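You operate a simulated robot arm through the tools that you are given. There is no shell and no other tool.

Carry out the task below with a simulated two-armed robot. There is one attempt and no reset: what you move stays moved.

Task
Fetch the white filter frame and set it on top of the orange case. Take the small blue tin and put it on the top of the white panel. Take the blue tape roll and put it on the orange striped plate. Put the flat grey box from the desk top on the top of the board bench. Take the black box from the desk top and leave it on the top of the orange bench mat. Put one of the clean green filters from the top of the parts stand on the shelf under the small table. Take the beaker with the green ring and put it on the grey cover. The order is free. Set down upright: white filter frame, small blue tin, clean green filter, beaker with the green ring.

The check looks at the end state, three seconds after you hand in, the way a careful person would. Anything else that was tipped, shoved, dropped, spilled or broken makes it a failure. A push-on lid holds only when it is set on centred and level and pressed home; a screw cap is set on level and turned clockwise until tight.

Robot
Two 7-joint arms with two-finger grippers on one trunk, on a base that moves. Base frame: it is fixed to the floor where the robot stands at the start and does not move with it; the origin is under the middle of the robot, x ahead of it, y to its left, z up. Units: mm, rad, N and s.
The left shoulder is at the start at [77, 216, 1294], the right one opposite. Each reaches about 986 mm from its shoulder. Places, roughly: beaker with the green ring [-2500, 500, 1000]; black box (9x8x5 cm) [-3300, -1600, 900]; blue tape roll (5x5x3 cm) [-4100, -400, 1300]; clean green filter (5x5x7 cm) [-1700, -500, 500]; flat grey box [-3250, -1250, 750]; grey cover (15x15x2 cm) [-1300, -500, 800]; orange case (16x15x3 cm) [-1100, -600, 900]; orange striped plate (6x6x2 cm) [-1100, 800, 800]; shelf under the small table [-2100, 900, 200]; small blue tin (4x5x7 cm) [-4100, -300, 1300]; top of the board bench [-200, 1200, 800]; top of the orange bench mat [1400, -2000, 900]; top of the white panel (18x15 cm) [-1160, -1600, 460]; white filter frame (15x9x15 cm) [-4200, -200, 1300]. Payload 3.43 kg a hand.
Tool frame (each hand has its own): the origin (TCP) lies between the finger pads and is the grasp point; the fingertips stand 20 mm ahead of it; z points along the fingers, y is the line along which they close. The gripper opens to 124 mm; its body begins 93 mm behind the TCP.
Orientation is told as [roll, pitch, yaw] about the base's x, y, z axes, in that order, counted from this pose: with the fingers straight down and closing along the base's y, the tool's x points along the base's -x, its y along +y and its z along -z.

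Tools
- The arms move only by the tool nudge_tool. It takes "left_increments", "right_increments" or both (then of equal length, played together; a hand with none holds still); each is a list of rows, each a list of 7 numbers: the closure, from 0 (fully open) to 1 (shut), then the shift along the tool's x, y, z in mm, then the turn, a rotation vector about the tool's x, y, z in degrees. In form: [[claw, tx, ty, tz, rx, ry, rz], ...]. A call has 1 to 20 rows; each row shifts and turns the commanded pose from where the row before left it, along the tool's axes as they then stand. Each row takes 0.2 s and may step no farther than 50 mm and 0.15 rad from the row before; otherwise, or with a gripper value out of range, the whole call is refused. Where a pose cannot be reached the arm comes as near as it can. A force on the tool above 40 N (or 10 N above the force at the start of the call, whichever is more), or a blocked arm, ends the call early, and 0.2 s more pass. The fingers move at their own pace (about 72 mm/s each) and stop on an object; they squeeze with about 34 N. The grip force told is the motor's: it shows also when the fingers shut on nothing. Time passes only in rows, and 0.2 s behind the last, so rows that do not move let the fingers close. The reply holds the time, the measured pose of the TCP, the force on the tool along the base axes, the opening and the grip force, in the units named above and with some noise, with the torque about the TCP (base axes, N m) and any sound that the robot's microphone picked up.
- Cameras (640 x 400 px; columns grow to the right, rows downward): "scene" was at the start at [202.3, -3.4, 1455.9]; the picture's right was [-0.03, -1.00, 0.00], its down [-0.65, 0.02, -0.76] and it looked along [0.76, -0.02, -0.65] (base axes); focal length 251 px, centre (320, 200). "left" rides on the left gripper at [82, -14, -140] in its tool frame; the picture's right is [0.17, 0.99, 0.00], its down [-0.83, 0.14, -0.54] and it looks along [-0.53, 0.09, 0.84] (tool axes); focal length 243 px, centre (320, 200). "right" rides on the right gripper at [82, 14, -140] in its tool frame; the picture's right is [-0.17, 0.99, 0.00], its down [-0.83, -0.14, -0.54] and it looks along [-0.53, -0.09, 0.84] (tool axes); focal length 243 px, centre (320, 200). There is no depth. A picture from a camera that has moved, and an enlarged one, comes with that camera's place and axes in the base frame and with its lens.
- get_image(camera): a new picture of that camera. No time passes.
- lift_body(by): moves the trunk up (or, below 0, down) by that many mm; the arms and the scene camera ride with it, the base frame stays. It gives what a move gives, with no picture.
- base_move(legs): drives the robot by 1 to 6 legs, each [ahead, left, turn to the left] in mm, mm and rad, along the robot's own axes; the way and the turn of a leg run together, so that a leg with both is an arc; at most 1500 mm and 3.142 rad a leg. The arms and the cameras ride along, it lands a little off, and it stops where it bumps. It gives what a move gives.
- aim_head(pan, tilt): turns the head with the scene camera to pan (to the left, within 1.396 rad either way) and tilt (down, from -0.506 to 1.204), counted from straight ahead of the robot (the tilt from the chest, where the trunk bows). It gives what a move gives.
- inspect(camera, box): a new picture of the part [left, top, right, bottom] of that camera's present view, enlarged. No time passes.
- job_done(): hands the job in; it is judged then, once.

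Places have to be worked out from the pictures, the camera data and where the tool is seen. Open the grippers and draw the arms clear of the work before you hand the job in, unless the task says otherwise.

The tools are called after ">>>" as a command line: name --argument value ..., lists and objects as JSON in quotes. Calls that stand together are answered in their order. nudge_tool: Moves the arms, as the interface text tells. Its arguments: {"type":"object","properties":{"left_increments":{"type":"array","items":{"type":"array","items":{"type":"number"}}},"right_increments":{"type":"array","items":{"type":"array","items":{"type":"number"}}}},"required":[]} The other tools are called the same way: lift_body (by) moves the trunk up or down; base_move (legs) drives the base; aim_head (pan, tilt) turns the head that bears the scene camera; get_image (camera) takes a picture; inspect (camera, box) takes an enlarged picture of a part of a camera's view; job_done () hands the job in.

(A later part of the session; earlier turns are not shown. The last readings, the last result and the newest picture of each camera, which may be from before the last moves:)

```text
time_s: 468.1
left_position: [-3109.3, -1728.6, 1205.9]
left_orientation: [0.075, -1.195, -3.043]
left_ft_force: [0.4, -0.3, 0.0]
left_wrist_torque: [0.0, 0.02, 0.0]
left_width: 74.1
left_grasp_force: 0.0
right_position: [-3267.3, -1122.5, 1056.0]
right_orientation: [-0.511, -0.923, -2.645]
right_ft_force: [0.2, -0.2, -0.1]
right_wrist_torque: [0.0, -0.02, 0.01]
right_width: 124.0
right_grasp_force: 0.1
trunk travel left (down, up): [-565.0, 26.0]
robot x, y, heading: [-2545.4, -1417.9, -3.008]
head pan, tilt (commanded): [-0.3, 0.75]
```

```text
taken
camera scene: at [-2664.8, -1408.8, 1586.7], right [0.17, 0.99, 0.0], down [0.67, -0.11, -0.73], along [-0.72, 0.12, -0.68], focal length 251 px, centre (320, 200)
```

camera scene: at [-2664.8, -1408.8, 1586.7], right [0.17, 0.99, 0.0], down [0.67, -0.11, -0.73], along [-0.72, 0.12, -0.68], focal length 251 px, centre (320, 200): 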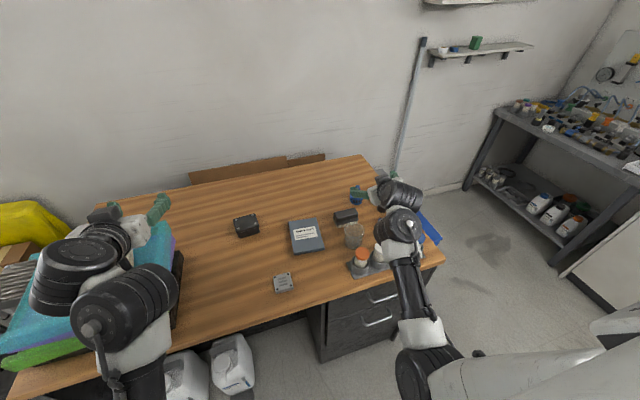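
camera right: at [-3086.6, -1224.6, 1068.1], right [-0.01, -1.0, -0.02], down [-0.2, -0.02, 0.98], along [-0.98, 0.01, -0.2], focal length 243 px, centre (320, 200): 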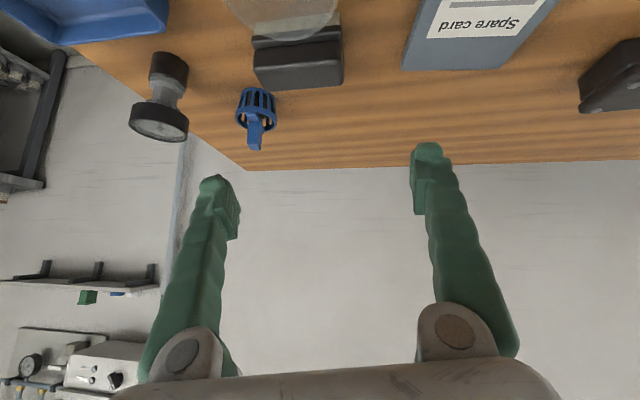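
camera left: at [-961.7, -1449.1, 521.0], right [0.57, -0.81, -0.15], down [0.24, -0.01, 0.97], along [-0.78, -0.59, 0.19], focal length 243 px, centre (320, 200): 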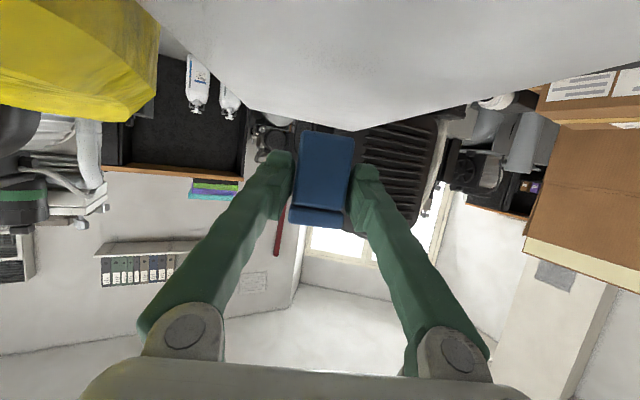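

The forearm is close to the jars, so I back the base 140 mm away from the desk to get free space.

>>> base_move --legs '[[-140, 0, 0]]'

>>> get_image --camera "scene"

>>> get_image --camera "right"

```text
time_s: 469.6
left_position: [-2970.7, -1709.9, 1204.8]
left_orientation: [0.077, -1.192, -3.045]
left_ft_force: [0.2, 0.3, 0.1]
left_wrist_torque: [0.03, -0.04, 0.02]
left_width: 74.3
left_grasp_force: 0.1
right_position: [-3130.7, -1103.9, 1055.3]
right_orientation: [-0.506, -0.923, -2.646]
right_ft_force: [-0.1, 0.3, -0.5]
right_wrist_torque: [0.02, -0.01, -0.03]
right_width: 124.2
right_grasp_force: 0.1
trunk travel left (down, up): [-565.0, 26.0]
robot x, y, heading: [-2406.0, -1394.6, -3.011]
head pan, tilt (commanded): [-0.3, 0.75]
```

```text
taken
camera scene: at [-2527.8, -1389.7, 1586.6], right [0.17, 0.99, 0.0], down [0.67, -0.11, -0.73], along [-0.72, 0.12, -0.68], focal length 251 px, centre (320, 200)
```

scene: 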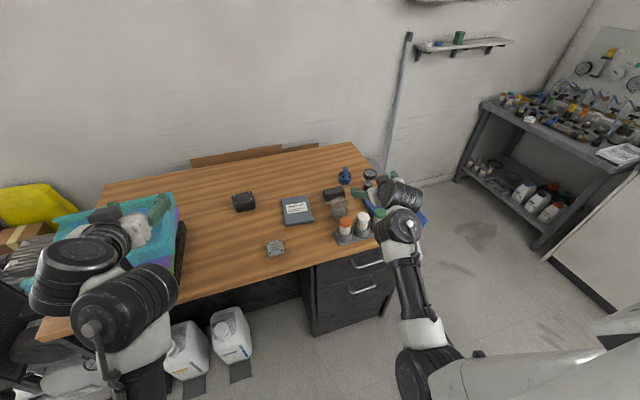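

```text
taken
camera right: at [-2967.0, -1105.9, 1059.4], right [-0.01, -0.99, -0.16], down [0.0, -0.16, 0.99], along [-1.0, 0.01, 0.01], focal length 243 px, centre (320, 200)
```

right: 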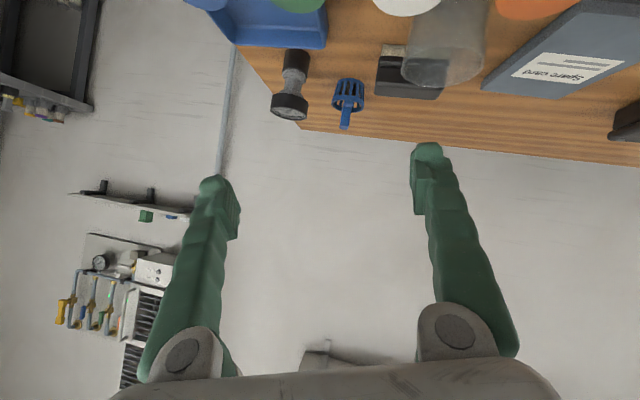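

Jars are upright. I turn the robot right ~90° toward open floor to re-posture the right arm safely.

>>> base_move --legs '[[0, 0, -1.5]]'

>>> aim_head --pan -0.3 --tilt 0.6

>>> get_image --camera "scene"

```text
time_s: 475.1
left_position: [-2748.8, -850.6, 1205.5]
left_orientation: [0.078, -1.194, 1.724]
left_ft_force: [0.1, 0.5, -1.1]
left_wrist_torque: [0.01, 0.01, 0.03]
left_width: 74.5
left_grasp_force: 0.1
right_position: [-2152.9, -655.4, 1056.0]
right_orientation: [-0.509, -0.923, 2.125]
right_ft_force: [-0.6, 0.4, -0.6]
right_wrist_torque: [-0.02, -0.04, -0.02]
right_width: 123.9
right_grasp_force: 0.1
trunk travel left (down, up): [-565.0, 26.0]
robot x, y, heading: [-2401.6, -1396.0, 1.766]
head pan, tilt (commanded): [-0.3, 0.75]
```

```text
time_s: 475.8
left_position: [-2749.1, -850.8, 1205.7]
left_orientation: [0.077, -1.194, 1.723]
left_ft_force: [0.5, -0.4, 0.2]
left_wrist_torque: [0.01, 0.0, -0.02]
left_width: 74.4
left_grasp_force: 0.0
right_position: [-2152.6, -654.8, 1056.4]
right_orientation: [-0.511, -0.922, 2.129]
right_ft_force: [0.2, 0.2, -0.1]
right_wrist_torque: [-0.01, -0.03, 0.03]
right_width: 124.4
right_grasp_force: 0.1
trunk travel left (down, up): [-565.0, 26.0]
robot x, y, heading: [-2399.7, -1395.3, 1.763]
head pan, tilt (commanded): [-0.3, 0.6]
```

```text
taken
camera scene: at [-2402.8, -1270.9, 1599.6], right [0.99, -0.11, 0.0], down [-0.06, -0.56, -0.82], along [0.09, 0.82, -0.57], focal length 251 px, centre (320, 200)
```

scene: 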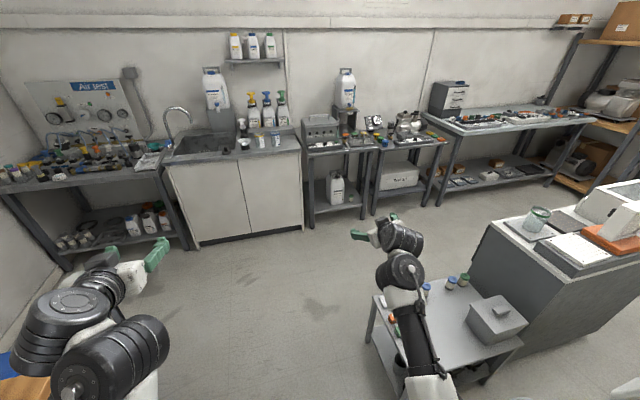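

Free floor here. I drive ahead 350 mm, re-level the right hand, and draw it in close and low so the elbow can flip up.

>>> base_move --legs '[[350, 0, 0]]'

>>> nudge_tool --right_increments '[[0.4, 0, 0, 0, -3.6, -4.2, 4.6], [0.4, 0, 0, 0, -3.6, -4.2, 4.6], [0.4, 0, 0, 0, -3.6, -4.2, 4.6], [0.4, 12.7, 32, -32.6, 0, 0, 0], [0.4, 12.7, 32, -32.6, 0, 0, 0], [0.4, 12.7, 32, -32.6, 0, 0, 0], [0.4, 14.5, 10, -37.3, 0, 0, 0], [0.4, 14.5, 10, -37.3, 0, 0, 0]]'

>>> get_image --camera "scene"

```text
time_s: 478.4
left_position: [-2819.4, -508.8, 1205.6]
left_orientation: [0.077, -1.195, 1.73]
left_ft_force: [0.3, -0.1, -0.8]
left_wrist_torque: [0.02, 0.01, 0.0]
left_width: 74.5
left_grasp_force: 0.1
right_position: [-2224.9, -311.2, 1056.0]
right_orientation: [-0.512, -0.923, 2.132]
right_ft_force: [1.0, -0.7, -0.1]
right_wrist_torque: [0.03, 0.04, -0.02]
right_width: 124.0
right_grasp_force: 0.1
trunk travel left (down, up): [-565.0, 26.0]
robot x, y, heading: [-2472.2, -1049.7, 1.769]
head pan, tilt (commanded): [-0.3, 0.6]
```

```text
time_s: 479.0
left_position: [-2821.8, -508.2, 1205.2]
left_orientation: [0.075, -1.19, 1.732]
left_ft_force: [-0.2, 0.2, 0.0]
left_wrist_torque: [0.03, -0.01, 0.03]
left_width: 74.6
left_grasp_force: 0.1
right_position: [-2310.6, -302.5, 1087.6]
right_orientation: [-0.563, -1.071, 2.432]
right_ft_force: [0.0, -0.5, -0.1]
right_wrist_torque: [0.02, 0.01, 0.0]
right_width: 74.3
right_grasp_force: 0.0
trunk travel left (down, up): [-565.0, 26.0]
robot x, y, heading: [-2474.5, -1051.3, 1.769]
head pan, tilt (commanded): [-0.3, 0.6]
stopped in row 2 (right hand): the arm was blocked; the commanded pose is now the measured one
```

```text
taken
camera scene: at [-2472.4, -926.9, 1599.6], right [0.99, -0.1, 0.0], down [-0.06, -0.56, -0.83], along [0.09, 0.82, -0.56], focal length 251 px, centre (320, 200)
```

scene: 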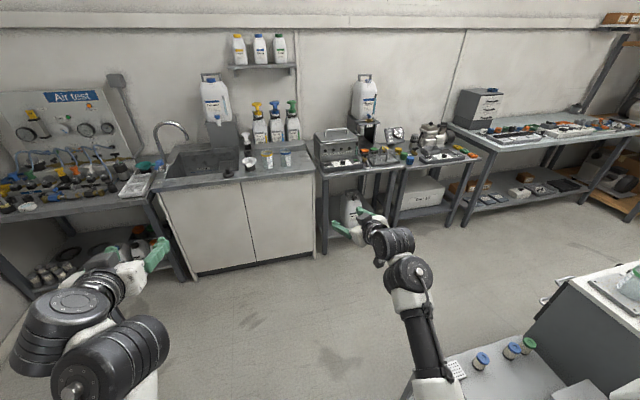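

The solver jumped again. I let it settle and then use smaller, slower steps: first lowering and moving forward to leave the singular pose.

>>> nudge_tool --right_increments '[[0.4, 0, 0, 0, 0, 0, 0], [0.4, 5, 0, 10, 0, 0, 0], [0.4, 5, 0, 15, 0, 0, 0], [0.4, 10, 0, 20, 0, 0, 0], [0.4, 20, 0, 20, 0, 0, 0], [0.4, 25, 0, 15, 0, 0, 0], [0.4, 25, 0, 15, 0, 0, 0], [0.4, 25, 0, 15, 0, 0, 0], [0.4, 25, 0, 15, 0, 0, 0]]'

>>> get_image --camera "scene"

```text
time_s: 481.0
left_position: [-2820.1, -508.2, 1204.4]
left_orientation: [0.077, -1.193, 1.729]
left_ft_force: [0.1, -0.4, -0.9]
left_wrist_torque: [0.0, 0.01, 0.0]
left_width: 74.6
left_grasp_force: 0.0
right_position: [-2288.8, -234.7, 910.7]
right_orientation: [-0.554, -1.077, 2.423]
right_ft_force: [0.3, 0.0, -1.0]
right_wrist_torque: [0.0, 0.0, 0.0]
right_width: 74.5
right_grasp_force: 0.0
trunk travel left (down, up): [-565.0, 26.0]
robot x, y, heading: [-2473.8, -1052.8, 1.768]
head pan, tilt (commanded): [-0.3, 0.6]
```

```text
taken
camera scene: at [-2470.6, -926.5, 1599.5], right [0.99, -0.1, 0.0], down [-0.06, -0.56, -0.82], along [0.09, 0.82, -0.57], focal length 251 px, centre (320, 200)
```

scene: 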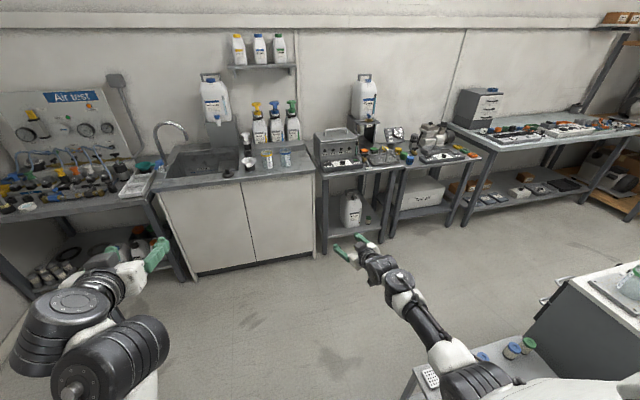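

The hand is actually only rolled ≈16° about its axis now. I roll it back and try pitching it steeper at this low height.

>>> nudge_tool --right_increments '[[0.4, 0, 0, 0, 0, 0, 5], [0.4, 0, 0, 0, 0, 0, 5], [0.4, 0, 0, 0, 0, 0, 5.8], [0.4, 0, 0, 0, 0, 0, 0], [0.4, 0, 0, 0, 0, 6, 0], [0.4, 0, 0, 0, 0, 6, 0], [0.4, 0, 0, 0, 0, 6, 0], [0.4, 0, 0, 0, 0, 6, 0], [0.4, 0, 0, 0, 0, 6, 0], [0.4, 0, 0, 0, 0, 6, 0], [0.4, 0, 0, 0, 0, 6, 0]]'

>>> get_image --camera "scene"

```text
time_s: 483.4
left_position: [-2820.0, -507.8, 1204.9]
left_orientation: [0.078, -1.194, 1.73]
left_ft_force: [0.1, -0.2, 0.6]
left_wrist_torque: [0.03, -0.02, 0.01]
left_width: 74.3
left_grasp_force: 0.1
right_position: [-2286.7, -235.8, 913.0]
right_orientation: [-0.001, -0.419, 1.811]
right_ft_force: [-0.4, 1.0, 0.0]
right_wrist_torque: [0.04, 0.02, 0.0]
right_width: 74.5
right_grasp_force: 0.0
trunk travel left (down, up): [-565.0, 26.0]
robot x, y, heading: [-2469.6, -1054.6, 1.766]
head pan, tilt (commanded): [-0.3, 0.6]
```

```text
taken
camera scene: at [-2471.4, -926.4, 1599.6], right [0.99, -0.1, 0.0], down [-0.06, -0.56, -0.82], along [0.09, 0.82, -0.57], focal length 251 px, centre (320, 200)
```

scene: 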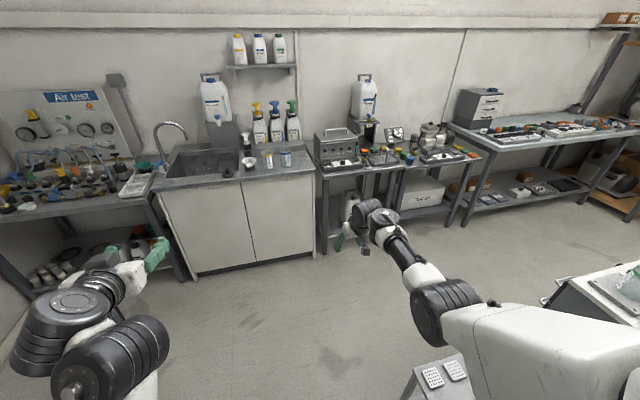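

The right arm now has a good posture (pitch -0.42, elbow out). I raise it 100 mm, then turn back to the desk and strafe so the right hand comes over the card.

>>> nudge_tool --right_increments '[[0.2, -12.2, 0, -27.4, 0, 0, 0], [0, -12.2, 0, -27.4, 0, 0, 0], [0, -12.2, 0, -27.4, 0, 0, 0], [0, -8, 0, -18, 0, 0, 0]]'

>>> base_move --legs '[[0, 0, 1.5]]'

>>> aim_head --pan 0 --tilt 0.75

>>> get_image --camera "scene"

```text
time_s: 484.4
left_position: [-2819.3, -509.3, 1205.0]
left_orientation: [0.077, -1.193, 1.729]
left_ft_force: [-0.6, -0.2, 0.2]
left_wrist_torque: [-0.03, 0.02, -0.03]
left_width: 74.1
left_grasp_force: 0.1
right_position: [-2286.8, -238.1, 1022.9]
right_orientation: [-0.002, -0.42, 1.81]
right_ft_force: [0.6, -0.4, 0.4]
right_wrist_torque: [-0.02, 0.0, -0.01]
right_width: 124.1
right_grasp_force: 0.1
trunk travel left (down, up): [-565.0, 26.0]
robot x, y, heading: [-2471.4, -1052.4, 1.769]
head pan, tilt (commanded): [-0.3, 0.6]
```

```text
time_s: 489.9
left_position: [-3038.8, -1363.4, 1206.0]
left_orientation: [0.077, -1.193, -3.052]
left_ft_force: [0.3, 0.5, -0.3]
left_wrist_torque: [0.02, 0.0, -0.02]
left_width: 74.5
left_grasp_force: 0.1
right_position: [-3272.3, -813.5, 1023.2]
right_orientation: [-0.003, -0.421, -2.97]
right_ft_force: [-0.1, -0.5, -0.1]
right_wrist_torque: [0.02, 0.02, -0.03]
right_width: 123.7
right_grasp_force: 0.1
trunk travel left (down, up): [-565.0, 26.0]
robot x, y, heading: [-2470.6, -1050.2, -3.013]
head pan, tilt (commanded): [-0.3, 0.6]
```

```text
time_s: 490.7
left_position: [-3038.2, -1363.1, 1206.9]
left_orientation: [0.077, -1.195, -3.051]
left_ft_force: [-0.7, 0.1, 0.4]
left_wrist_torque: [0.01, 0.03, 0.01]
left_width: 74.2
left_grasp_force: 0.1
right_position: [-3273.2, -814.0, 1022.9]
right_orientation: [-0.001, -0.42, -2.971]
right_ft_force: [-0.2, 0.3, -0.3]
right_wrist_torque: [0.0, 0.03, 0.03]
right_width: 124.1
right_grasp_force: 0.1
trunk travel left (down, up): [-565.0, 26.0]
robot x, y, heading: [-2472.0, -1052.0, -3.012]
head pan, tilt (commanded): [0.0, 0.75]
```

```text
taken
camera scene: at [-2594.0, -1069.9, 1586.8], right [-0.13, 0.99, 0.0], down [0.68, 0.09, -0.73], along [-0.73, -0.09, -0.68], focal length 251 px, centre (320, 200)
```

scene: 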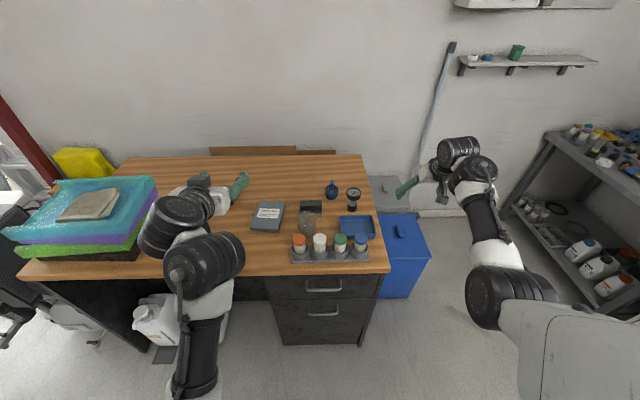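

Clear. I strafe left 400 so the right hand comes near the card; the rest I'll do with the arm.

>>> base_move --legs '[[0, 400, 0]]'

>>> nudge_tool --right_increments '[[0, 0, 36, 0, 0, 0, 0], [0, 0, 36, 0, 0, 0, 0], [0, 0, 36, 0, 0, 0, 0], [0, 0, 30, 0, 0, 0, 0]]'

>>> get_image --camera "scene"

>>> get_image --camera "right"

```text
time_s: 496.5
left_position: [-2985.8, -1758.1, 1205.1]
left_orientation: [0.077, -1.195, -3.047]
left_ft_force: [0.3, 0.0, -0.4]
left_wrist_torque: [-0.02, -0.01, 0.0]
left_width: 74.5
left_grasp_force: 0.1
right_position: [-3222.9, -1210.2, 1022.6]
right_orientation: [-0.001, -0.421, -2.967]
right_ft_force: [-0.5, -0.3, -0.2]
right_wrist_torque: [0.01, 0.0, 0.02]
right_width: 123.8
right_grasp_force: 0.0
trunk travel left (down, up): [-565.0, 26.0]
robot x, y, heading: [-2420.9, -1449.3, -3.014]
head pan, tilt (commanded): [0.0, 0.75]
```

```text
time_s: 497.5
left_position: [-2984.8, -1759.7, 1204.8]
left_orientation: [0.074, -1.192, -3.045]
left_ft_force: [0.2, -0.4, -0.5]
left_wrist_torque: [0.0, -0.02, -0.03]
left_width: 74.6
left_grasp_force: 0.1
right_position: [-3197.3, -1346.9, 1022.2]
right_orientation: [-0.003, -0.421, -2.968]
right_ft_force: [0.0, -0.4, 0.9]
right_wrist_torque: [0.06, 0.04, 0.01]
right_width: 124.3
right_grasp_force: 0.1
trunk travel left (down, up): [-565.0, 26.0]
robot x, y, heading: [-2421.5, -1443.9, -3.001]
head pan, tilt (commanded): [0.0, 0.75]
```

```text
taken
camera scene: at [-2542.1, -1465.7, 1586.7], right [-0.13, 0.99, 0.0], down [0.68, 0.09, -0.73], along [-0.73, -0.1, -0.68], focal length 251 px, centre (320, 200)
```

scene: 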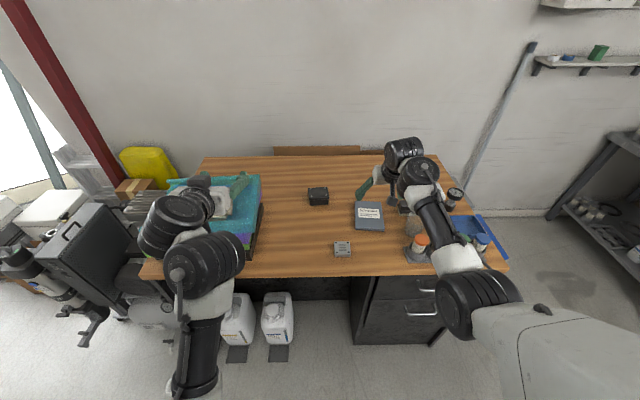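

```text
taken
camera right: at [-3064.7, -1336.8, 1116.2], right [0.02, -1.0, 0.07], down [-0.55, 0.04, 0.83], along [-0.83, -0.05, -0.55], focal length 243 px, centre (320, 200)
```

right: 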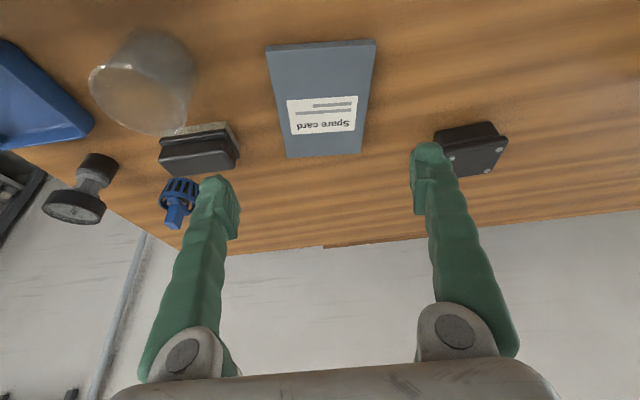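

The wrist camera gives the card exactly: centre (-3252,-1360), 108×153 mm, yaw ≈-3.07. I align yaw and pitch, move over its centre, and lower to z≈900.

>>> nudge_tool --right_increments '[[0, 0, 0, 0, 1, 5, 2.3], [0, 0, 0, 0, 1, 5, 2.3], [0, -27.2, 4, 6.8, 0, 0, 0], [0, -27.2, 4, 6.8, 0, 0, 0], [0, 9.7, 0, 38.8, 0, 0, 0], [0, 9.7, 0, 38.8, 0, 0, 0]]'

>>> get_image --camera "right"

>>> get_image --camera "scene"

```text
time_s: 498.9
left_position: [-2986.5, -1758.1, 1204.2]
left_orientation: [0.076, -1.196, -3.046]
left_ft_force: [-0.1, 0.5, 0.3]
left_wrist_torque: [-0.01, 0.02, 0.01]
left_width: 74.3
left_grasp_force: 0.0
right_position: [-3221.6, -1350.2, 946.2]
right_orientation: [-0.008, -0.248, -3.053]
right_ft_force: [0.2, 0.8, -0.4]
right_wrist_torque: [-0.01, -0.02, -0.02]
right_width: 123.9
right_grasp_force: 0.0
right hand out of reach, approached as far as the arm can: row 4, 5, 6
trunk travel left (down, up): [-565.0, 26.0]
robot x, y, heading: [-2423.7, -1449.8, -3.005]
head pan, tilt (commanded): [0.0, 0.75]
```

```text
taken
camera right: at [-3106.8, -1355.2, 1061.0], right [-0.07, -1.0, 0.03], down [-0.68, 0.07, 0.73], along [-0.73, 0.03, -0.68], focal length 243 px, centre (320, 200)
```

right: 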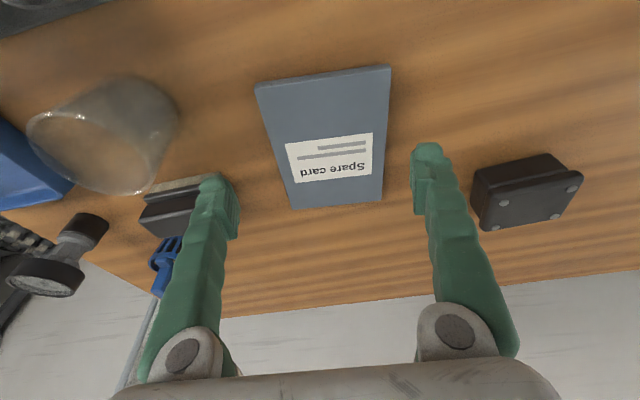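

```text
taken
camera scene: at [-2542.6, -1464.8, 1586.7], right [-0.13, 0.99, 0.0], down [0.68, 0.09, -0.73], along [-0.72, -0.1, -0.68], focal length 251 px, centre (320, 200)
```

scene: 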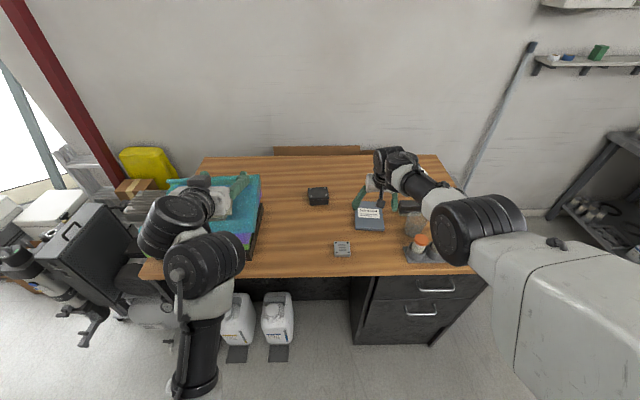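

The arm reached its limit; I move the base 50 mm ahead and then finish the alignment.

>>> base_move --legs '[[50, 0, 0]]'

>>> nudge_tool --right_increments '[[0, 10, 0, 12, 0, 0, 0], [0, 10, 0, 17, 0, 0, 0]]'

>>> get_image --camera "right"

```text
time_s: 499.9
left_position: [-3031.8, -1765.7, 1207.0]
left_orientation: [0.078, -1.197, -3.047]
left_ft_force: [0.5, 0.0, 0.9]
left_wrist_torque: [-0.04, 0.03, 0.0]
left_width: 74.6
left_grasp_force: 0.0
right_position: [-3269.1, -1356.5, 947.7]
right_orientation: [-0.01, -0.25, -3.053]
right_ft_force: [-0.2, 0.5, 0.1]
right_wrist_torque: [0.01, 0.04, 0.03]
right_width: 124.0
right_grasp_force: 0.0
trunk travel left (down, up): [-565.0, 26.0]
robot x, y, heading: [-2467.4, -1453.6, -3.01]
head pan, tilt (commanded): [0.0, 0.75]
```

```text
time_s: 500.5
left_position: [-3034.5, -1766.0, 1205.7]
left_orientation: [0.075, -1.194, -3.047]
left_ft_force: [-0.3, -0.5, -0.6]
left_wrist_torque: [0.01, 0.03, 0.0]
left_width: 74.4
left_grasp_force: 0.1
right_position: [-3258.0, -1356.5, 914.7]
right_orientation: [-0.008, -0.248, -3.053]
right_ft_force: [0.1, 0.4, 0.6]
right_wrist_torque: [0.0, -0.02, 0.0]
right_width: 123.8
right_grasp_force: 0.1
trunk travel left (down, up): [-565.0, 26.0]
robot x, y, heading: [-2470.9, -1452.8, -3.011]
head pan, tilt (commanded): [0.0, 0.75]
```

```text
taken
camera right: at [-3142.3, -1360.3, 1028.1], right [-0.07, -1.0, 0.03], down [-0.68, 0.07, 0.73], along [-0.73, 0.03, -0.69], focal length 243 px, centre (320, 200)
```

right: 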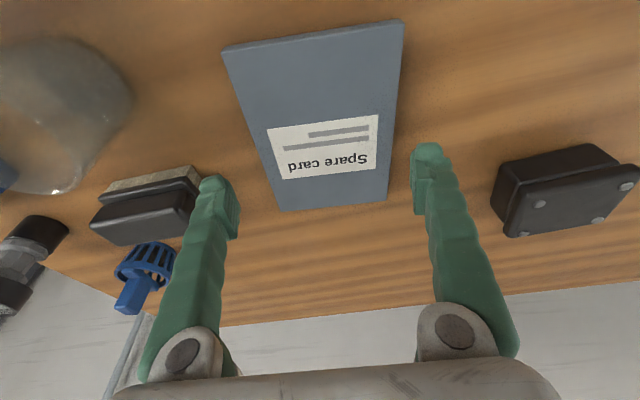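

Card centre line is 5.6 mm to the left of the tool; I correct and lower 30 mm.

>>> nudge_tool --right_increments '[[0, 3.7, 2.8, 14.5, 0, 0, 0], [0, 3.7, 2.8, 14.5, 0, 0, 0]]'

>>> get_image --camera "right"

```text
time_s: 501.1
left_position: [-3036.1, -1766.8, 1206.6]
left_orientation: [0.076, -1.194, -3.047]
left_ft_force: [-0.1, -0.9, 0.7]
left_wrist_torque: [0.01, -0.01, 0.03]
left_width: 74.4
left_grasp_force: 0.0
right_position: [-3247.1, -1359.6, 886.1]
right_orientation: [-0.008, -0.248, -3.053]
right_ft_force: [0.1, 0.0, -0.1]
right_wrist_torque: [0.03, -0.04, 0.03]
right_width: 124.0
right_grasp_force: 0.1
right hand out of reach, approached as far as the arm can: row 1, 2
trunk travel left (down, up): [-565.0, 26.0]
robot x, y, heading: [-2470.3, -1452.7, -3.012]
head pan, tilt (commanded): [0.0, 0.75]
```

```text
taken
camera right: at [-3130.9, -1364.0, 1002.3], right [-0.07, -1.0, 0.03], down [-0.68, 0.07, 0.73], along [-0.73, 0.03, -0.69], focal length 243 px, centre (320, 200)
```

right: 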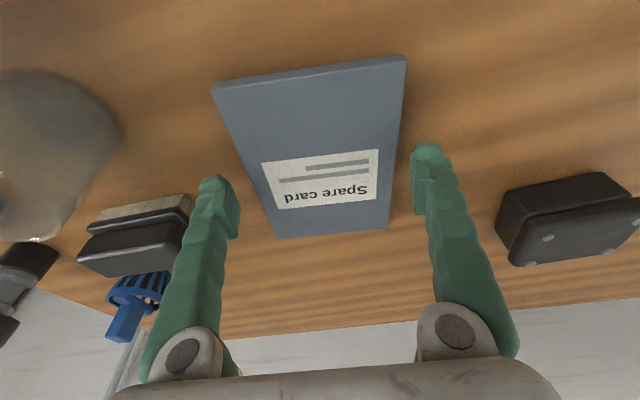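

At the reach limit again, so I use the trunk: lower 9 mm.

>>> lift_body --by -9

>>> get_image --camera "right"

```text
time_s: 501.7
left_position: [-3031.9, -1777.1, 1192.7]
left_orientation: [0.161, -1.187, -3.116]
left_ft_force: [0.1, 0.4, -0.1]
left_wrist_torque: [0.0, -0.04, -0.01]
left_width: 74.2
left_grasp_force: 0.1
right_position: [-3248.0, -1358.9, 878.4]
right_orientation: [-0.008, -0.246, -3.053]
right_ft_force: [0.8, -0.1, 0.3]
right_wrist_torque: [-0.02, -0.04, -0.04]
right_width: 123.9
right_grasp_force: 0.1
trunk travel left (down, up): [-556.0, 35.0]
robot x, y, heading: [-2469.0, -1452.4, -3.009]
head pan, tilt (commanded): [0.0, 0.75]
```

```text
taken
camera right: at [-3132.1, -1363.1, 993.9], right [-0.07, -1.0, 0.03], down [-0.68, 0.07, 0.73], along [-0.73, 0.03, -0.68], focal length 243 px, centre (320, 200)
```

right: 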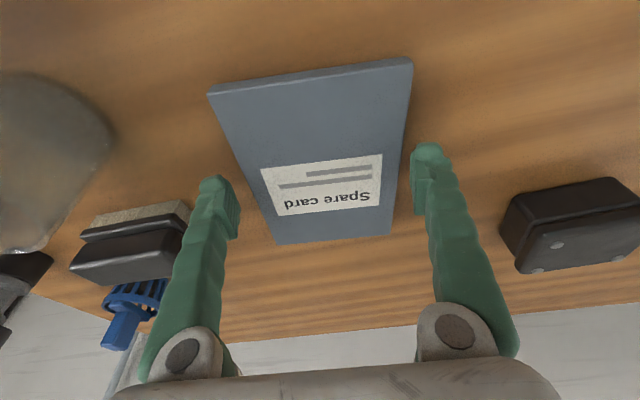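

Fingers straddle the card. I lower 4 mm more and check for contact.

>>> lift_body --by -4

>>> inspect --camera "right" --box '[180, 100, 460, 260]'

```text
time_s: 502.2
left_position: [-3031.4, -1786.1, 1186.0]
left_orientation: [0.231, -1.183, 3.104]
left_ft_force: [-0.4, -0.1, -0.4]
left_wrist_torque: [-0.01, -0.04, 0.02]
left_width: 74.3
left_grasp_force: 0.1
right_position: [-3248.1, -1359.4, 873.4]
right_orientation: [-0.008, -0.248, -3.053]
right_ft_force: [0.1, -0.2, -0.3]
right_wrist_torque: [-0.01, 0.02, 0.02]
right_width: 123.5
right_grasp_force: 0.0
trunk travel left (down, up): [-552.0, 39.0]
robot x, y, heading: [-2471.9, -1452.4, -3.012]
head pan, tilt (commanded): [0.0, 0.75]
```

```text
2.29 times, centred on (320, 180) of right
camera zoom: at [-3132.1, -1363.3, 989.8], right [-0.07, -1.0, 0.03], down [-0.68, 0.07, 0.73], along [-0.73, 0.03, -0.69], focal length 555 px, centre (320, 246)
```

zoom: 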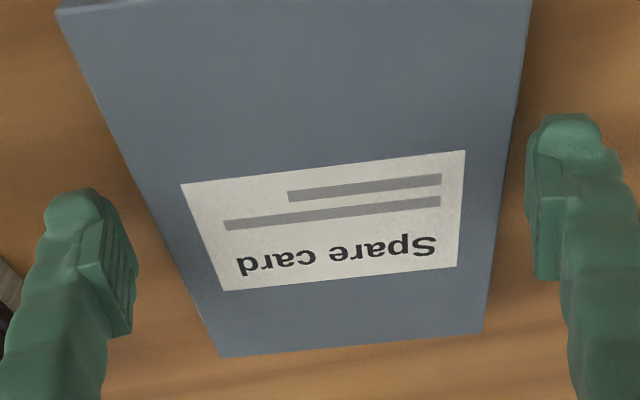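

No contact yet; 3 mm more.

>>> lift_body --by -3

```text
time_s: 502.7
left_position: [-3030.6, -1791.4, 1182.6]
left_orientation: [0.274, -1.179, 3.068]
left_ft_force: [0.1, -0.2, 0.5]
left_wrist_torque: [-0.03, -0.02, 0.02]
left_width: 74.7
left_grasp_force: 0.1
right_position: [-3247.9, -1359.3, 871.2]
right_orientation: [-0.01, -0.248, -3.053]
right_ft_force: [0.6, -0.5, 0.5]
right_wrist_torque: [-0.02, -0.02, -0.05]
right_width: 124.0
right_grasp_force: 0.0
trunk travel left (down, up): [-549.0, 42.0]
robot x, y, heading: [-2468.0, -1451.2, -3.012]
head pan, tilt (commanded): [0.0, 0.75]
```

>>> lift_body --by -3

>>> inspect --camera "right" --box '[180, 100, 460, 260]'

```text
time_s: 503.3
left_position: [-3029.6, -1795.7, 1178.9]
left_orientation: [0.311, -1.176, 3.035]
left_ft_force: [0.5, 0.4, 0.1]
left_wrist_torque: [0.0, 0.0, -0.01]
left_width: 74.3
left_grasp_force: 0.1
right_position: [-3248.7, -1358.4, 868.5]
right_orientation: [-0.007, -0.248, -3.052]
right_ft_force: [0.0, -0.2, 0.1]
right_wrist_torque: [-0.01, -0.01, -0.01]
right_width: 123.9
right_grasp_force: 0.1
trunk travel left (down, up): [-546.0, 45.0]
robot x, y, heading: [-2465.3, -1450.8, -3.012]
head pan, tilt (commanded): [0.0, 0.75]
```

```text
2.29 times, centred on (320, 180) of right
camera zoom: at [-3132.0, -1363.4, 983.6], right [-0.07, -1.0, 0.03], down [-0.68, 0.07, 0.73], along [-0.73, 0.03, -0.69], focal length 555 px, centre (320, 246)
```

zoom: 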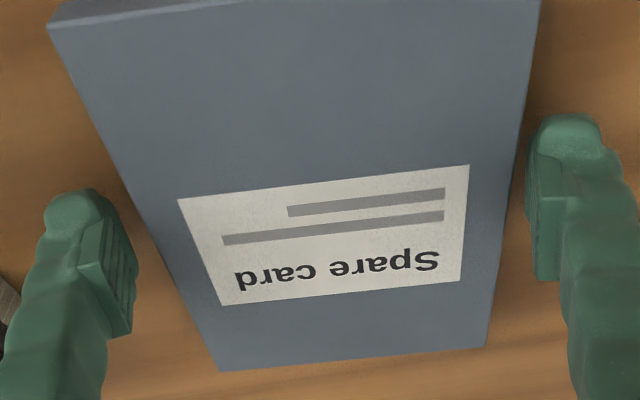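

Still free. I continue down 3 mm at a time.

>>> lift_body --by -4

```text
time_s: 503.8
left_position: [-3028.7, -1800.7, 1174.1]
left_orientation: [0.347, -1.171, 3.007]
left_ft_force: [-0.4, -1.2, -0.8]
left_wrist_torque: [0.0, -0.02, 0.04]
left_width: 74.6
left_grasp_force: 0.1
right_position: [-3246.8, -1358.7, 864.4]
right_orientation: [-0.009, -0.248, -3.052]
right_ft_force: [3.3, 0.6, 4.4]
right_wrist_torque: [-0.27, -0.11, 0.24]
right_width: 124.2
right_grasp_force: 0.1
trunk travel left (down, up): [-542.0, 49.0]
robot x, y, heading: [-2470.4, -1456.3, -3.01]
head pan, tilt (commanded): [0.0, 0.75]
```

Fingertips touch the desk (4 N). I raise 2 mm and close on the card.

>>> lift_body --by 2

>>> nudge_tool --right_increments '[[0.15, 0, 0, 0, 0, 0, 0], [0.3, 0, 0, 0, 0, 0, 0], [1, 0, 0, 0, 0, 0, 0], [1, 0, 0, 0, 0, 0, 0]]'

>>> get_image --camera "right"

```text
time_s: 504.3
left_position: [-3031.4, -1800.8, 1179.5]
left_orientation: [0.35, -1.176, 3.007]
left_ft_force: [-0.2, 0.6, -0.5]
left_wrist_torque: [0.0, 0.01, 0.02]
left_width: 74.1
left_grasp_force: 0.1
right_position: [-3247.6, -1357.7, 865.6]
right_orientation: [-0.007, -0.247, -3.054]
right_ft_force: [0.1, 0.3, -0.5]
right_wrist_torque: [-0.01, 0.05, -0.04]
right_width: 124.0
right_grasp_force: 0.2
trunk travel left (down, up): [-544.0, 47.0]
robot x, y, heading: [-2467.7, -1451.1, -3.009]
head pan, tilt (commanded): [0.0, 0.75]
```

```text
time_s: 505.3
left_position: [-3029.8, -1803.7, 1180.7]
left_orientation: [0.343, -1.178, 3.017]
left_ft_force: [-0.1, -0.8, 0.0]
left_wrist_torque: [-0.02, -0.03, -0.04]
left_width: 74.4
left_grasp_force: 0.1
right_position: [-3246.6, -1357.1, 866.4]
right_orientation: [-0.01, -0.247, -3.054]
right_ft_force: [0.1, -0.8, 0.1]
right_wrist_torque: [0.1, -0.03, 0.0]
right_width: 110.4
right_grasp_force: 33.8
trunk travel left (down, up): [-544.0, 47.0]
robot x, y, heading: [-2471.2, -1452.8, -3.013]
head pan, tilt (commanded): [0.0, 0.75]
```

```text
taken
camera right: at [-3131.9, -1363.3, 981.4], right [-0.07, -1.0, 0.03], down [-0.68, 0.07, 0.73], along [-0.73, 0.03, -0.69], focal length 243 px, centre (320, 200)
```

right: 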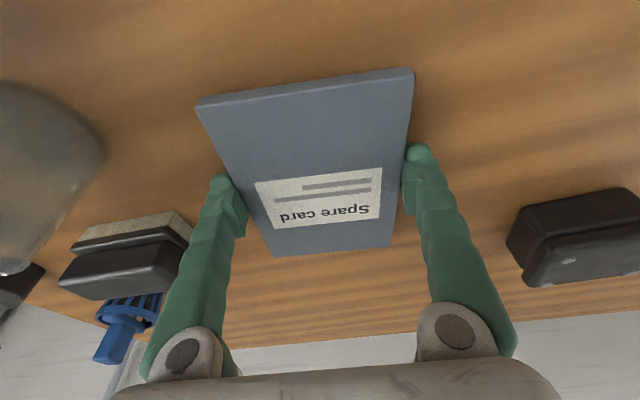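

Gripped at 110 mm. I lift 45 mm with the trunk and check the card.

>>> lift_body --by 46

>>> get_image --camera "right"

>>> get_image --camera "scene"

```text
time_s: 506.2
left_position: [-3035.0, -1780.3, 1231.8]
left_orientation: [0.104, -1.197, -3.052]
left_ft_force: [0.0, 0.4, -0.1]
left_wrist_torque: [-0.01, 0.04, 0.04]
left_width: 74.5
left_grasp_force: 0.1
right_position: [-3268.4, -1360.7, 976.2]
right_orientation: [-0.004, -0.336, -3.053]
right_ft_force: [0.5, 0.5, -1.5]
right_wrist_torque: [0.01, 0.02, 0.02]
right_width: 109.9
right_grasp_force: 34.0
trunk travel left (down, up): [-590.0, 1.0]
robot x, y, heading: [-2468.9, -1452.4, -3.012]
head pan, tilt (commanded): [0.0, 0.75]
```

```text
taken
camera right: at [-3144.0, -1364.1, 1080.8], right [-0.07, -1.0, 0.05], down [-0.62, 0.08, 0.78], along [-0.78, 0.02, -0.62], focal length 243 px, centre (320, 200)
```

right: 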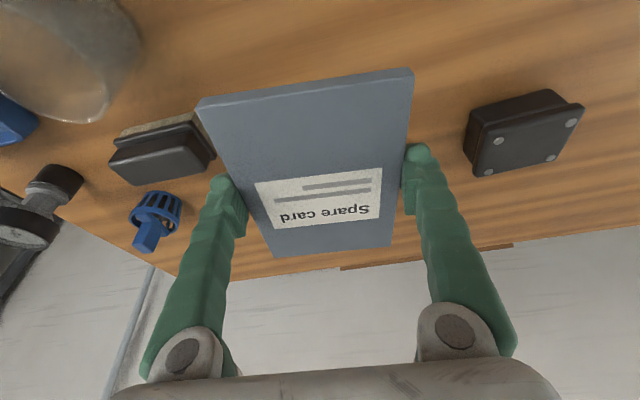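

```text
taken
camera scene: at [-2559.1, -1466.1, 1610.4], right [-0.13, 0.99, 0.0], down [0.68, 0.09, -0.73], along [-0.72, -0.1, -0.68], focal length 251 px, centre (320, 200)
```

scene: 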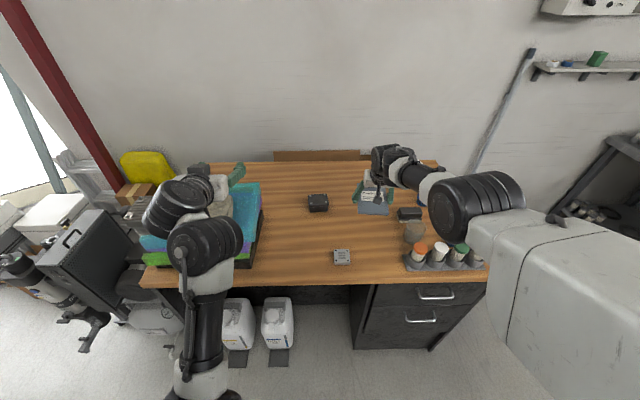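

The card is held level. I raise and draw in the right hand, then drive to the wall shelf to take the blue tape with the left hand on the same trip.

>>> nudge_tool --right_increments '[[1, -10.9, 0, -31.2, 0, 0, 0], [1, -10.9, 0, -31.2, 0, 0, 0], [1, -10.9, 0, -31.2, 0, 0, 0], [1, 37.8, 0, -13.2, 0, 0, 0], [1, 37.8, 0, -13.2, 0, 0, 0], [1, 37.8, 0, -13.2, 0, 0, 0], [1, 37.8, 0, -13.2, 0, 0, 0], [1, 30, 0, -10, 0, 0, 0]]'

>>> get_image --camera "scene"

>>> get_image --camera "right"

```text
time_s: 508.0
left_position: [-3032.0, -1780.1, 1229.4]
left_orientation: [0.117, -1.194, -3.064]
left_ft_force: [0.1, -0.7, 0.4]
left_wrist_torque: [0.01, 0.01, -0.02]
left_width: 74.5
left_grasp_force: 0.1
right_position: [-3079.1, -1342.7, 1076.0]
right_orientation: [-0.005, -0.339, -3.054]
right_ft_force: [0.0, -0.5, -1.6]
right_wrist_torque: [0.0, 0.03, 0.0]
right_width: 110.1
right_grasp_force: 33.6
trunk travel left (down, up): [-590.0, 1.0]
robot x, y, heading: [-2468.5, -1454.2, -3.012]
head pan, tilt (commanded): [0.0, 0.75]
```

```text
taken
camera scene: at [-2557.1, -1467.4, 1610.7], right [-0.13, 0.99, 0.0], down [0.68, 0.09, -0.73], along [-0.73, -0.1, -0.68], focal length 251 px, centre (320, 200)
```

scene: 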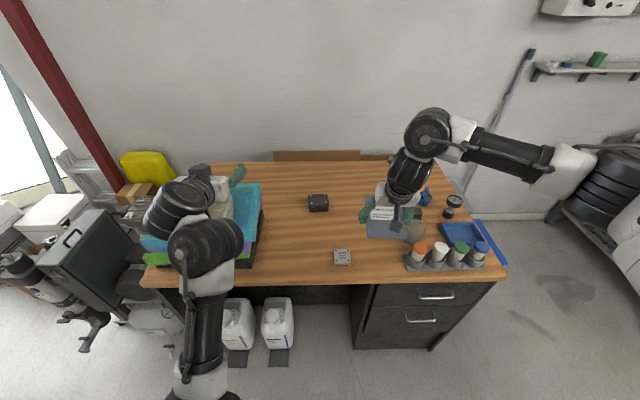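

```text
taken
camera right: at [-2953.1, -1347.1, 1180.3], right [-0.07, -1.0, 0.05], down [-0.61, 0.08, 0.79], along [-0.79, 0.03, -0.62], focal length 243 px, centre (320, 200)
```

right: 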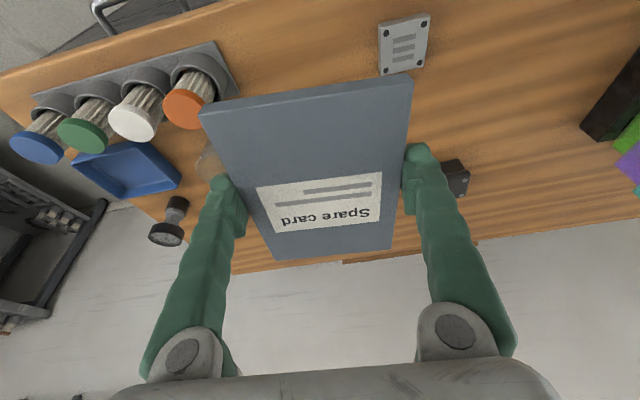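

Right arm is in a good posture with the card. I strafe right to the corridor line and drive ahead toward the wall shelf.

>>> base_move --legs '[[0, 1, 0.02], [0, -1450, 0], [560, 0, 0]]'

>>> aim_head --pan 0.1 --tilt 0.4

>>> get_image --camera "scene"

>>> get_image --camera "left"

```text
time_s: 531.4
left_position: [-3791.6, -438.0, 1228.7]
left_orientation: [0.124, -1.193, -3.047]
left_ft_force: [-0.2, 0.4, -0.6]
left_wrist_torque: [-0.02, 0.01, -0.01]
left_width: 74.3
left_grasp_force: 0.0
right_position: [-3851.9, -5.2, 1075.3]
right_orientation: [-0.004, -0.34, -3.025]
right_ft_force: [1.3, 0.2, -0.7]
right_wrist_torque: [-0.01, 0.01, -0.03]
right_width: 109.3
right_grasp_force: 33.8
trunk travel left (down, up): [-590.0, 1.0]
robot x, y, heading: [-3240.0, -94.5, -2.981]
head pan, tilt (commanded): [0.0, 0.75]
```

```text
time_s: 532.2
left_position: [-3793.4, -439.3, 1228.7]
left_orientation: [0.13, -1.191, -3.049]
left_ft_force: [0.1, 0.9, -0.3]
left_wrist_torque: [0.0, -0.01, -0.01]
left_width: 74.7
left_grasp_force: 0.0
right_position: [-3852.9, -5.8, 1075.5]
right_orientation: [-0.002, -0.339, -3.024]
right_ft_force: [-0.7, 0.0, -0.3]
right_wrist_torque: [-0.04, -0.02, 0.02]
right_width: 109.5
right_grasp_force: 33.9
trunk travel left (down, up): [-590.0, 1.0]
robot x, y, heading: [-3236.1, -97.3, -2.981]
head pan, tilt (commanded): [0.099, 0.4]
```

```text
taken
camera scene: at [-3335.3, -123.8, 1641.6], right [-0.26, 0.97, 0.0], down [0.38, 0.1, -0.92], along [-0.89, -0.24, -0.39], focal length 251 px, centre (320, 200)
```

scene: 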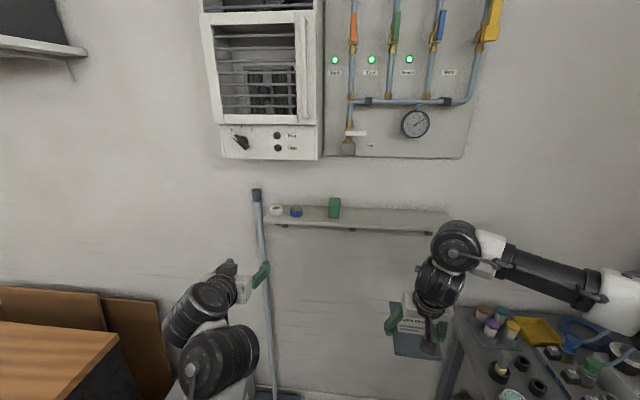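

```text
taken
camera left: at [-3638.3, -394.2, 1201.7], right [0.27, -0.96, -0.11], down [0.21, -0.05, 0.98], along [-0.94, -0.28, 0.19], focal length 243 px, centre (320, 200)
```

left: 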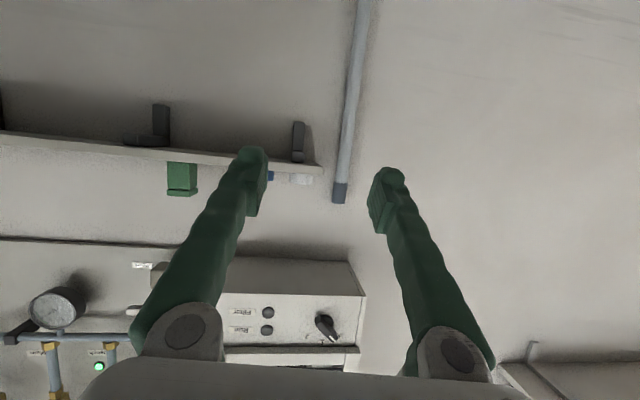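

I level the left hand, raise it to z≈1275, and drive 150 ahead.

>>> nudge_tool --left_increments '[[0.4, 0, 0, 0, 4.2, 0, -1.3], [0.4, -21, 0, -8.5, 0, 0, 0], [0.4, -21, 0, -8.5, 0, 0, 0]]'

>>> base_move --legs '[[150, 0, 0]]'

>>> get_image --camera "left"

>>> get_image --camera "scene"

```text
time_s: 533.0
left_position: [-3793.8, -438.7, 1274.1]
left_orientation: [0.002, -1.191, -2.997]
left_ft_force: [0.3, 0.1, 0.5]
left_wrist_torque: [-0.03, 0.05, -0.08]
left_width: 74.5
left_grasp_force: 0.0
right_position: [-3854.0, -7.1, 1075.9]
right_orientation: [-0.004, -0.338, -3.023]
right_ft_force: [-0.6, 0.0, -0.5]
right_wrist_torque: [0.03, 0.0, 0.01]
right_width: 109.3
right_grasp_force: 33.8
trunk travel left (down, up): [-590.0, 1.0]
robot x, y, heading: [-3238.1, -95.7, -2.98]
head pan, tilt (commanded): [0.099, 0.4]
```

```text
time_s: 534.6
left_position: [-3941.5, -461.5, 1274.9]
left_orientation: [-0.007, -1.194, -2.988]
left_ft_force: [0.0, -0.2, 0.3]
left_wrist_torque: [0.03, 0.0, -0.02]
left_width: 74.3
left_grasp_force: 0.0
right_position: [-4001.0, -29.2, 1075.9]
right_orientation: [-0.004, -0.34, -3.025]
right_ft_force: [0.4, 0.4, -1.6]
right_wrist_torque: [-0.03, -0.01, -0.01]
right_width: 109.5
right_grasp_force: 33.8
trunk travel left (down, up): [-590.0, 1.0]
robot x, y, heading: [-3385.8, -122.2, -2.978]
head pan, tilt (commanded): [0.099, 0.4]
```

```text
taken
camera left: at [-3784.9, -423.9, 1250.0], right [0.21, -0.97, -0.16], down [0.21, -0.11, 0.97], along [-0.95, -0.23, 0.18], focal length 243 px, centre (320, 200)
```

left: 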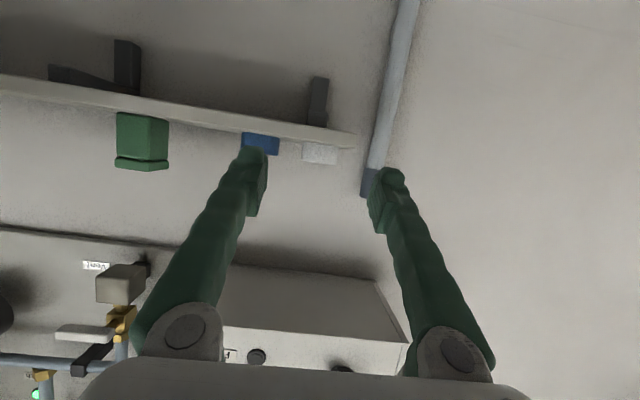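

```text
taken
camera scene: at [-3482.9, -147.7, 1641.9], right [-0.26, 0.97, 0.0], down [0.37, 0.1, -0.92], along [-0.89, -0.24, -0.39], focal length 251 px, centre (320, 200)
```

scene: 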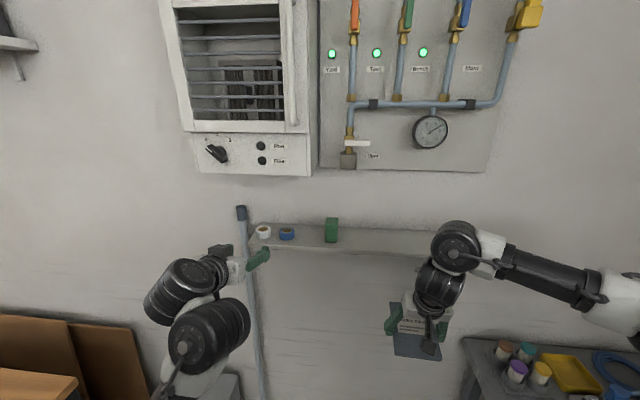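

The pole's tip is at y≈-600, clear. I shift the left hand right 70 mm, set the opening to ~70, and advance 40 mm.

>>> nudge_tool --left_increments '[[0.44, 0, -35, 0, 0, 0, 0], [0.44, 0, -35, 0, 0, 0, 0], [0.44, -7.4, 0, 18.6, 0, 0, 0], [0.44, -7.4, 0, 18.6, 0, 0, 0]]'

>>> get_image --camera "left"

>>> inspect --camera "left" --box '[220, 100, 420, 225]'

```text
time_s: 535.6
left_position: [-3995.1, -396.7, 1273.1]
left_orientation: [-0.003, -1.192, -2.99]
left_ft_force: [0.7, 0.1, 0.2]
left_wrist_torque: [-0.03, -0.03, 0.01]
left_width: 69.4
left_grasp_force: 0.0
right_position: [-4001.9, -30.2, 1075.8]
right_orientation: [-0.003, -0.337, -3.024]
right_ft_force: [-0.2, 0.3, -0.6]
right_wrist_torque: [0.01, -0.01, -0.04]
right_width: 109.1
right_grasp_force: 33.9
trunk travel left (down, up): [-590.0, 1.0]
robot x, y, heading: [-3389.8, -121.4, -2.979]
head pan, tilt (commanded): [0.099, 0.4]
```

```text
taken
camera left: at [-3837.3, -360.0, 1248.7], right [0.21, -0.97, -0.16], down [0.21, -0.11, 0.97], along [-0.96, -0.23, 0.18], focal length 243 px, centre (320, 200)
```

left: 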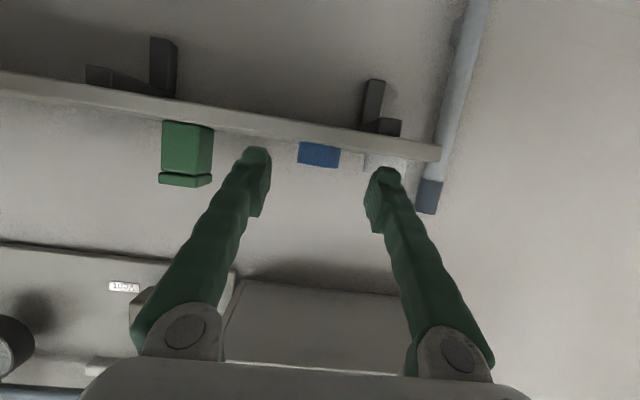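

```text
3.20 times, centred on (320, 162) of left
camera zoom: at [-3837.3, -360.0, 1248.7], right [0.21, -0.97, -0.16], down [0.21, -0.11, 0.97], along [-0.96, -0.23, 0.18], focal length 776 px, centre (320, 320)
```

zoom: 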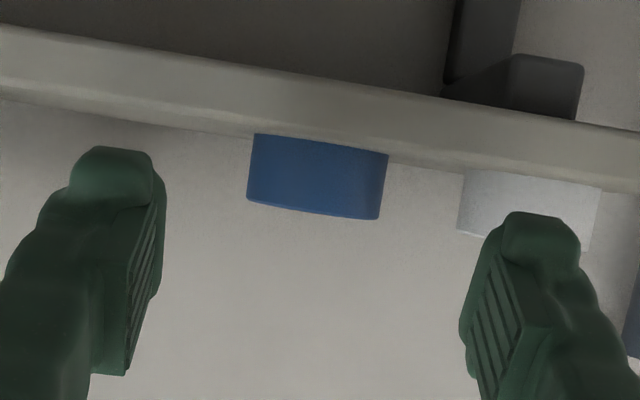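

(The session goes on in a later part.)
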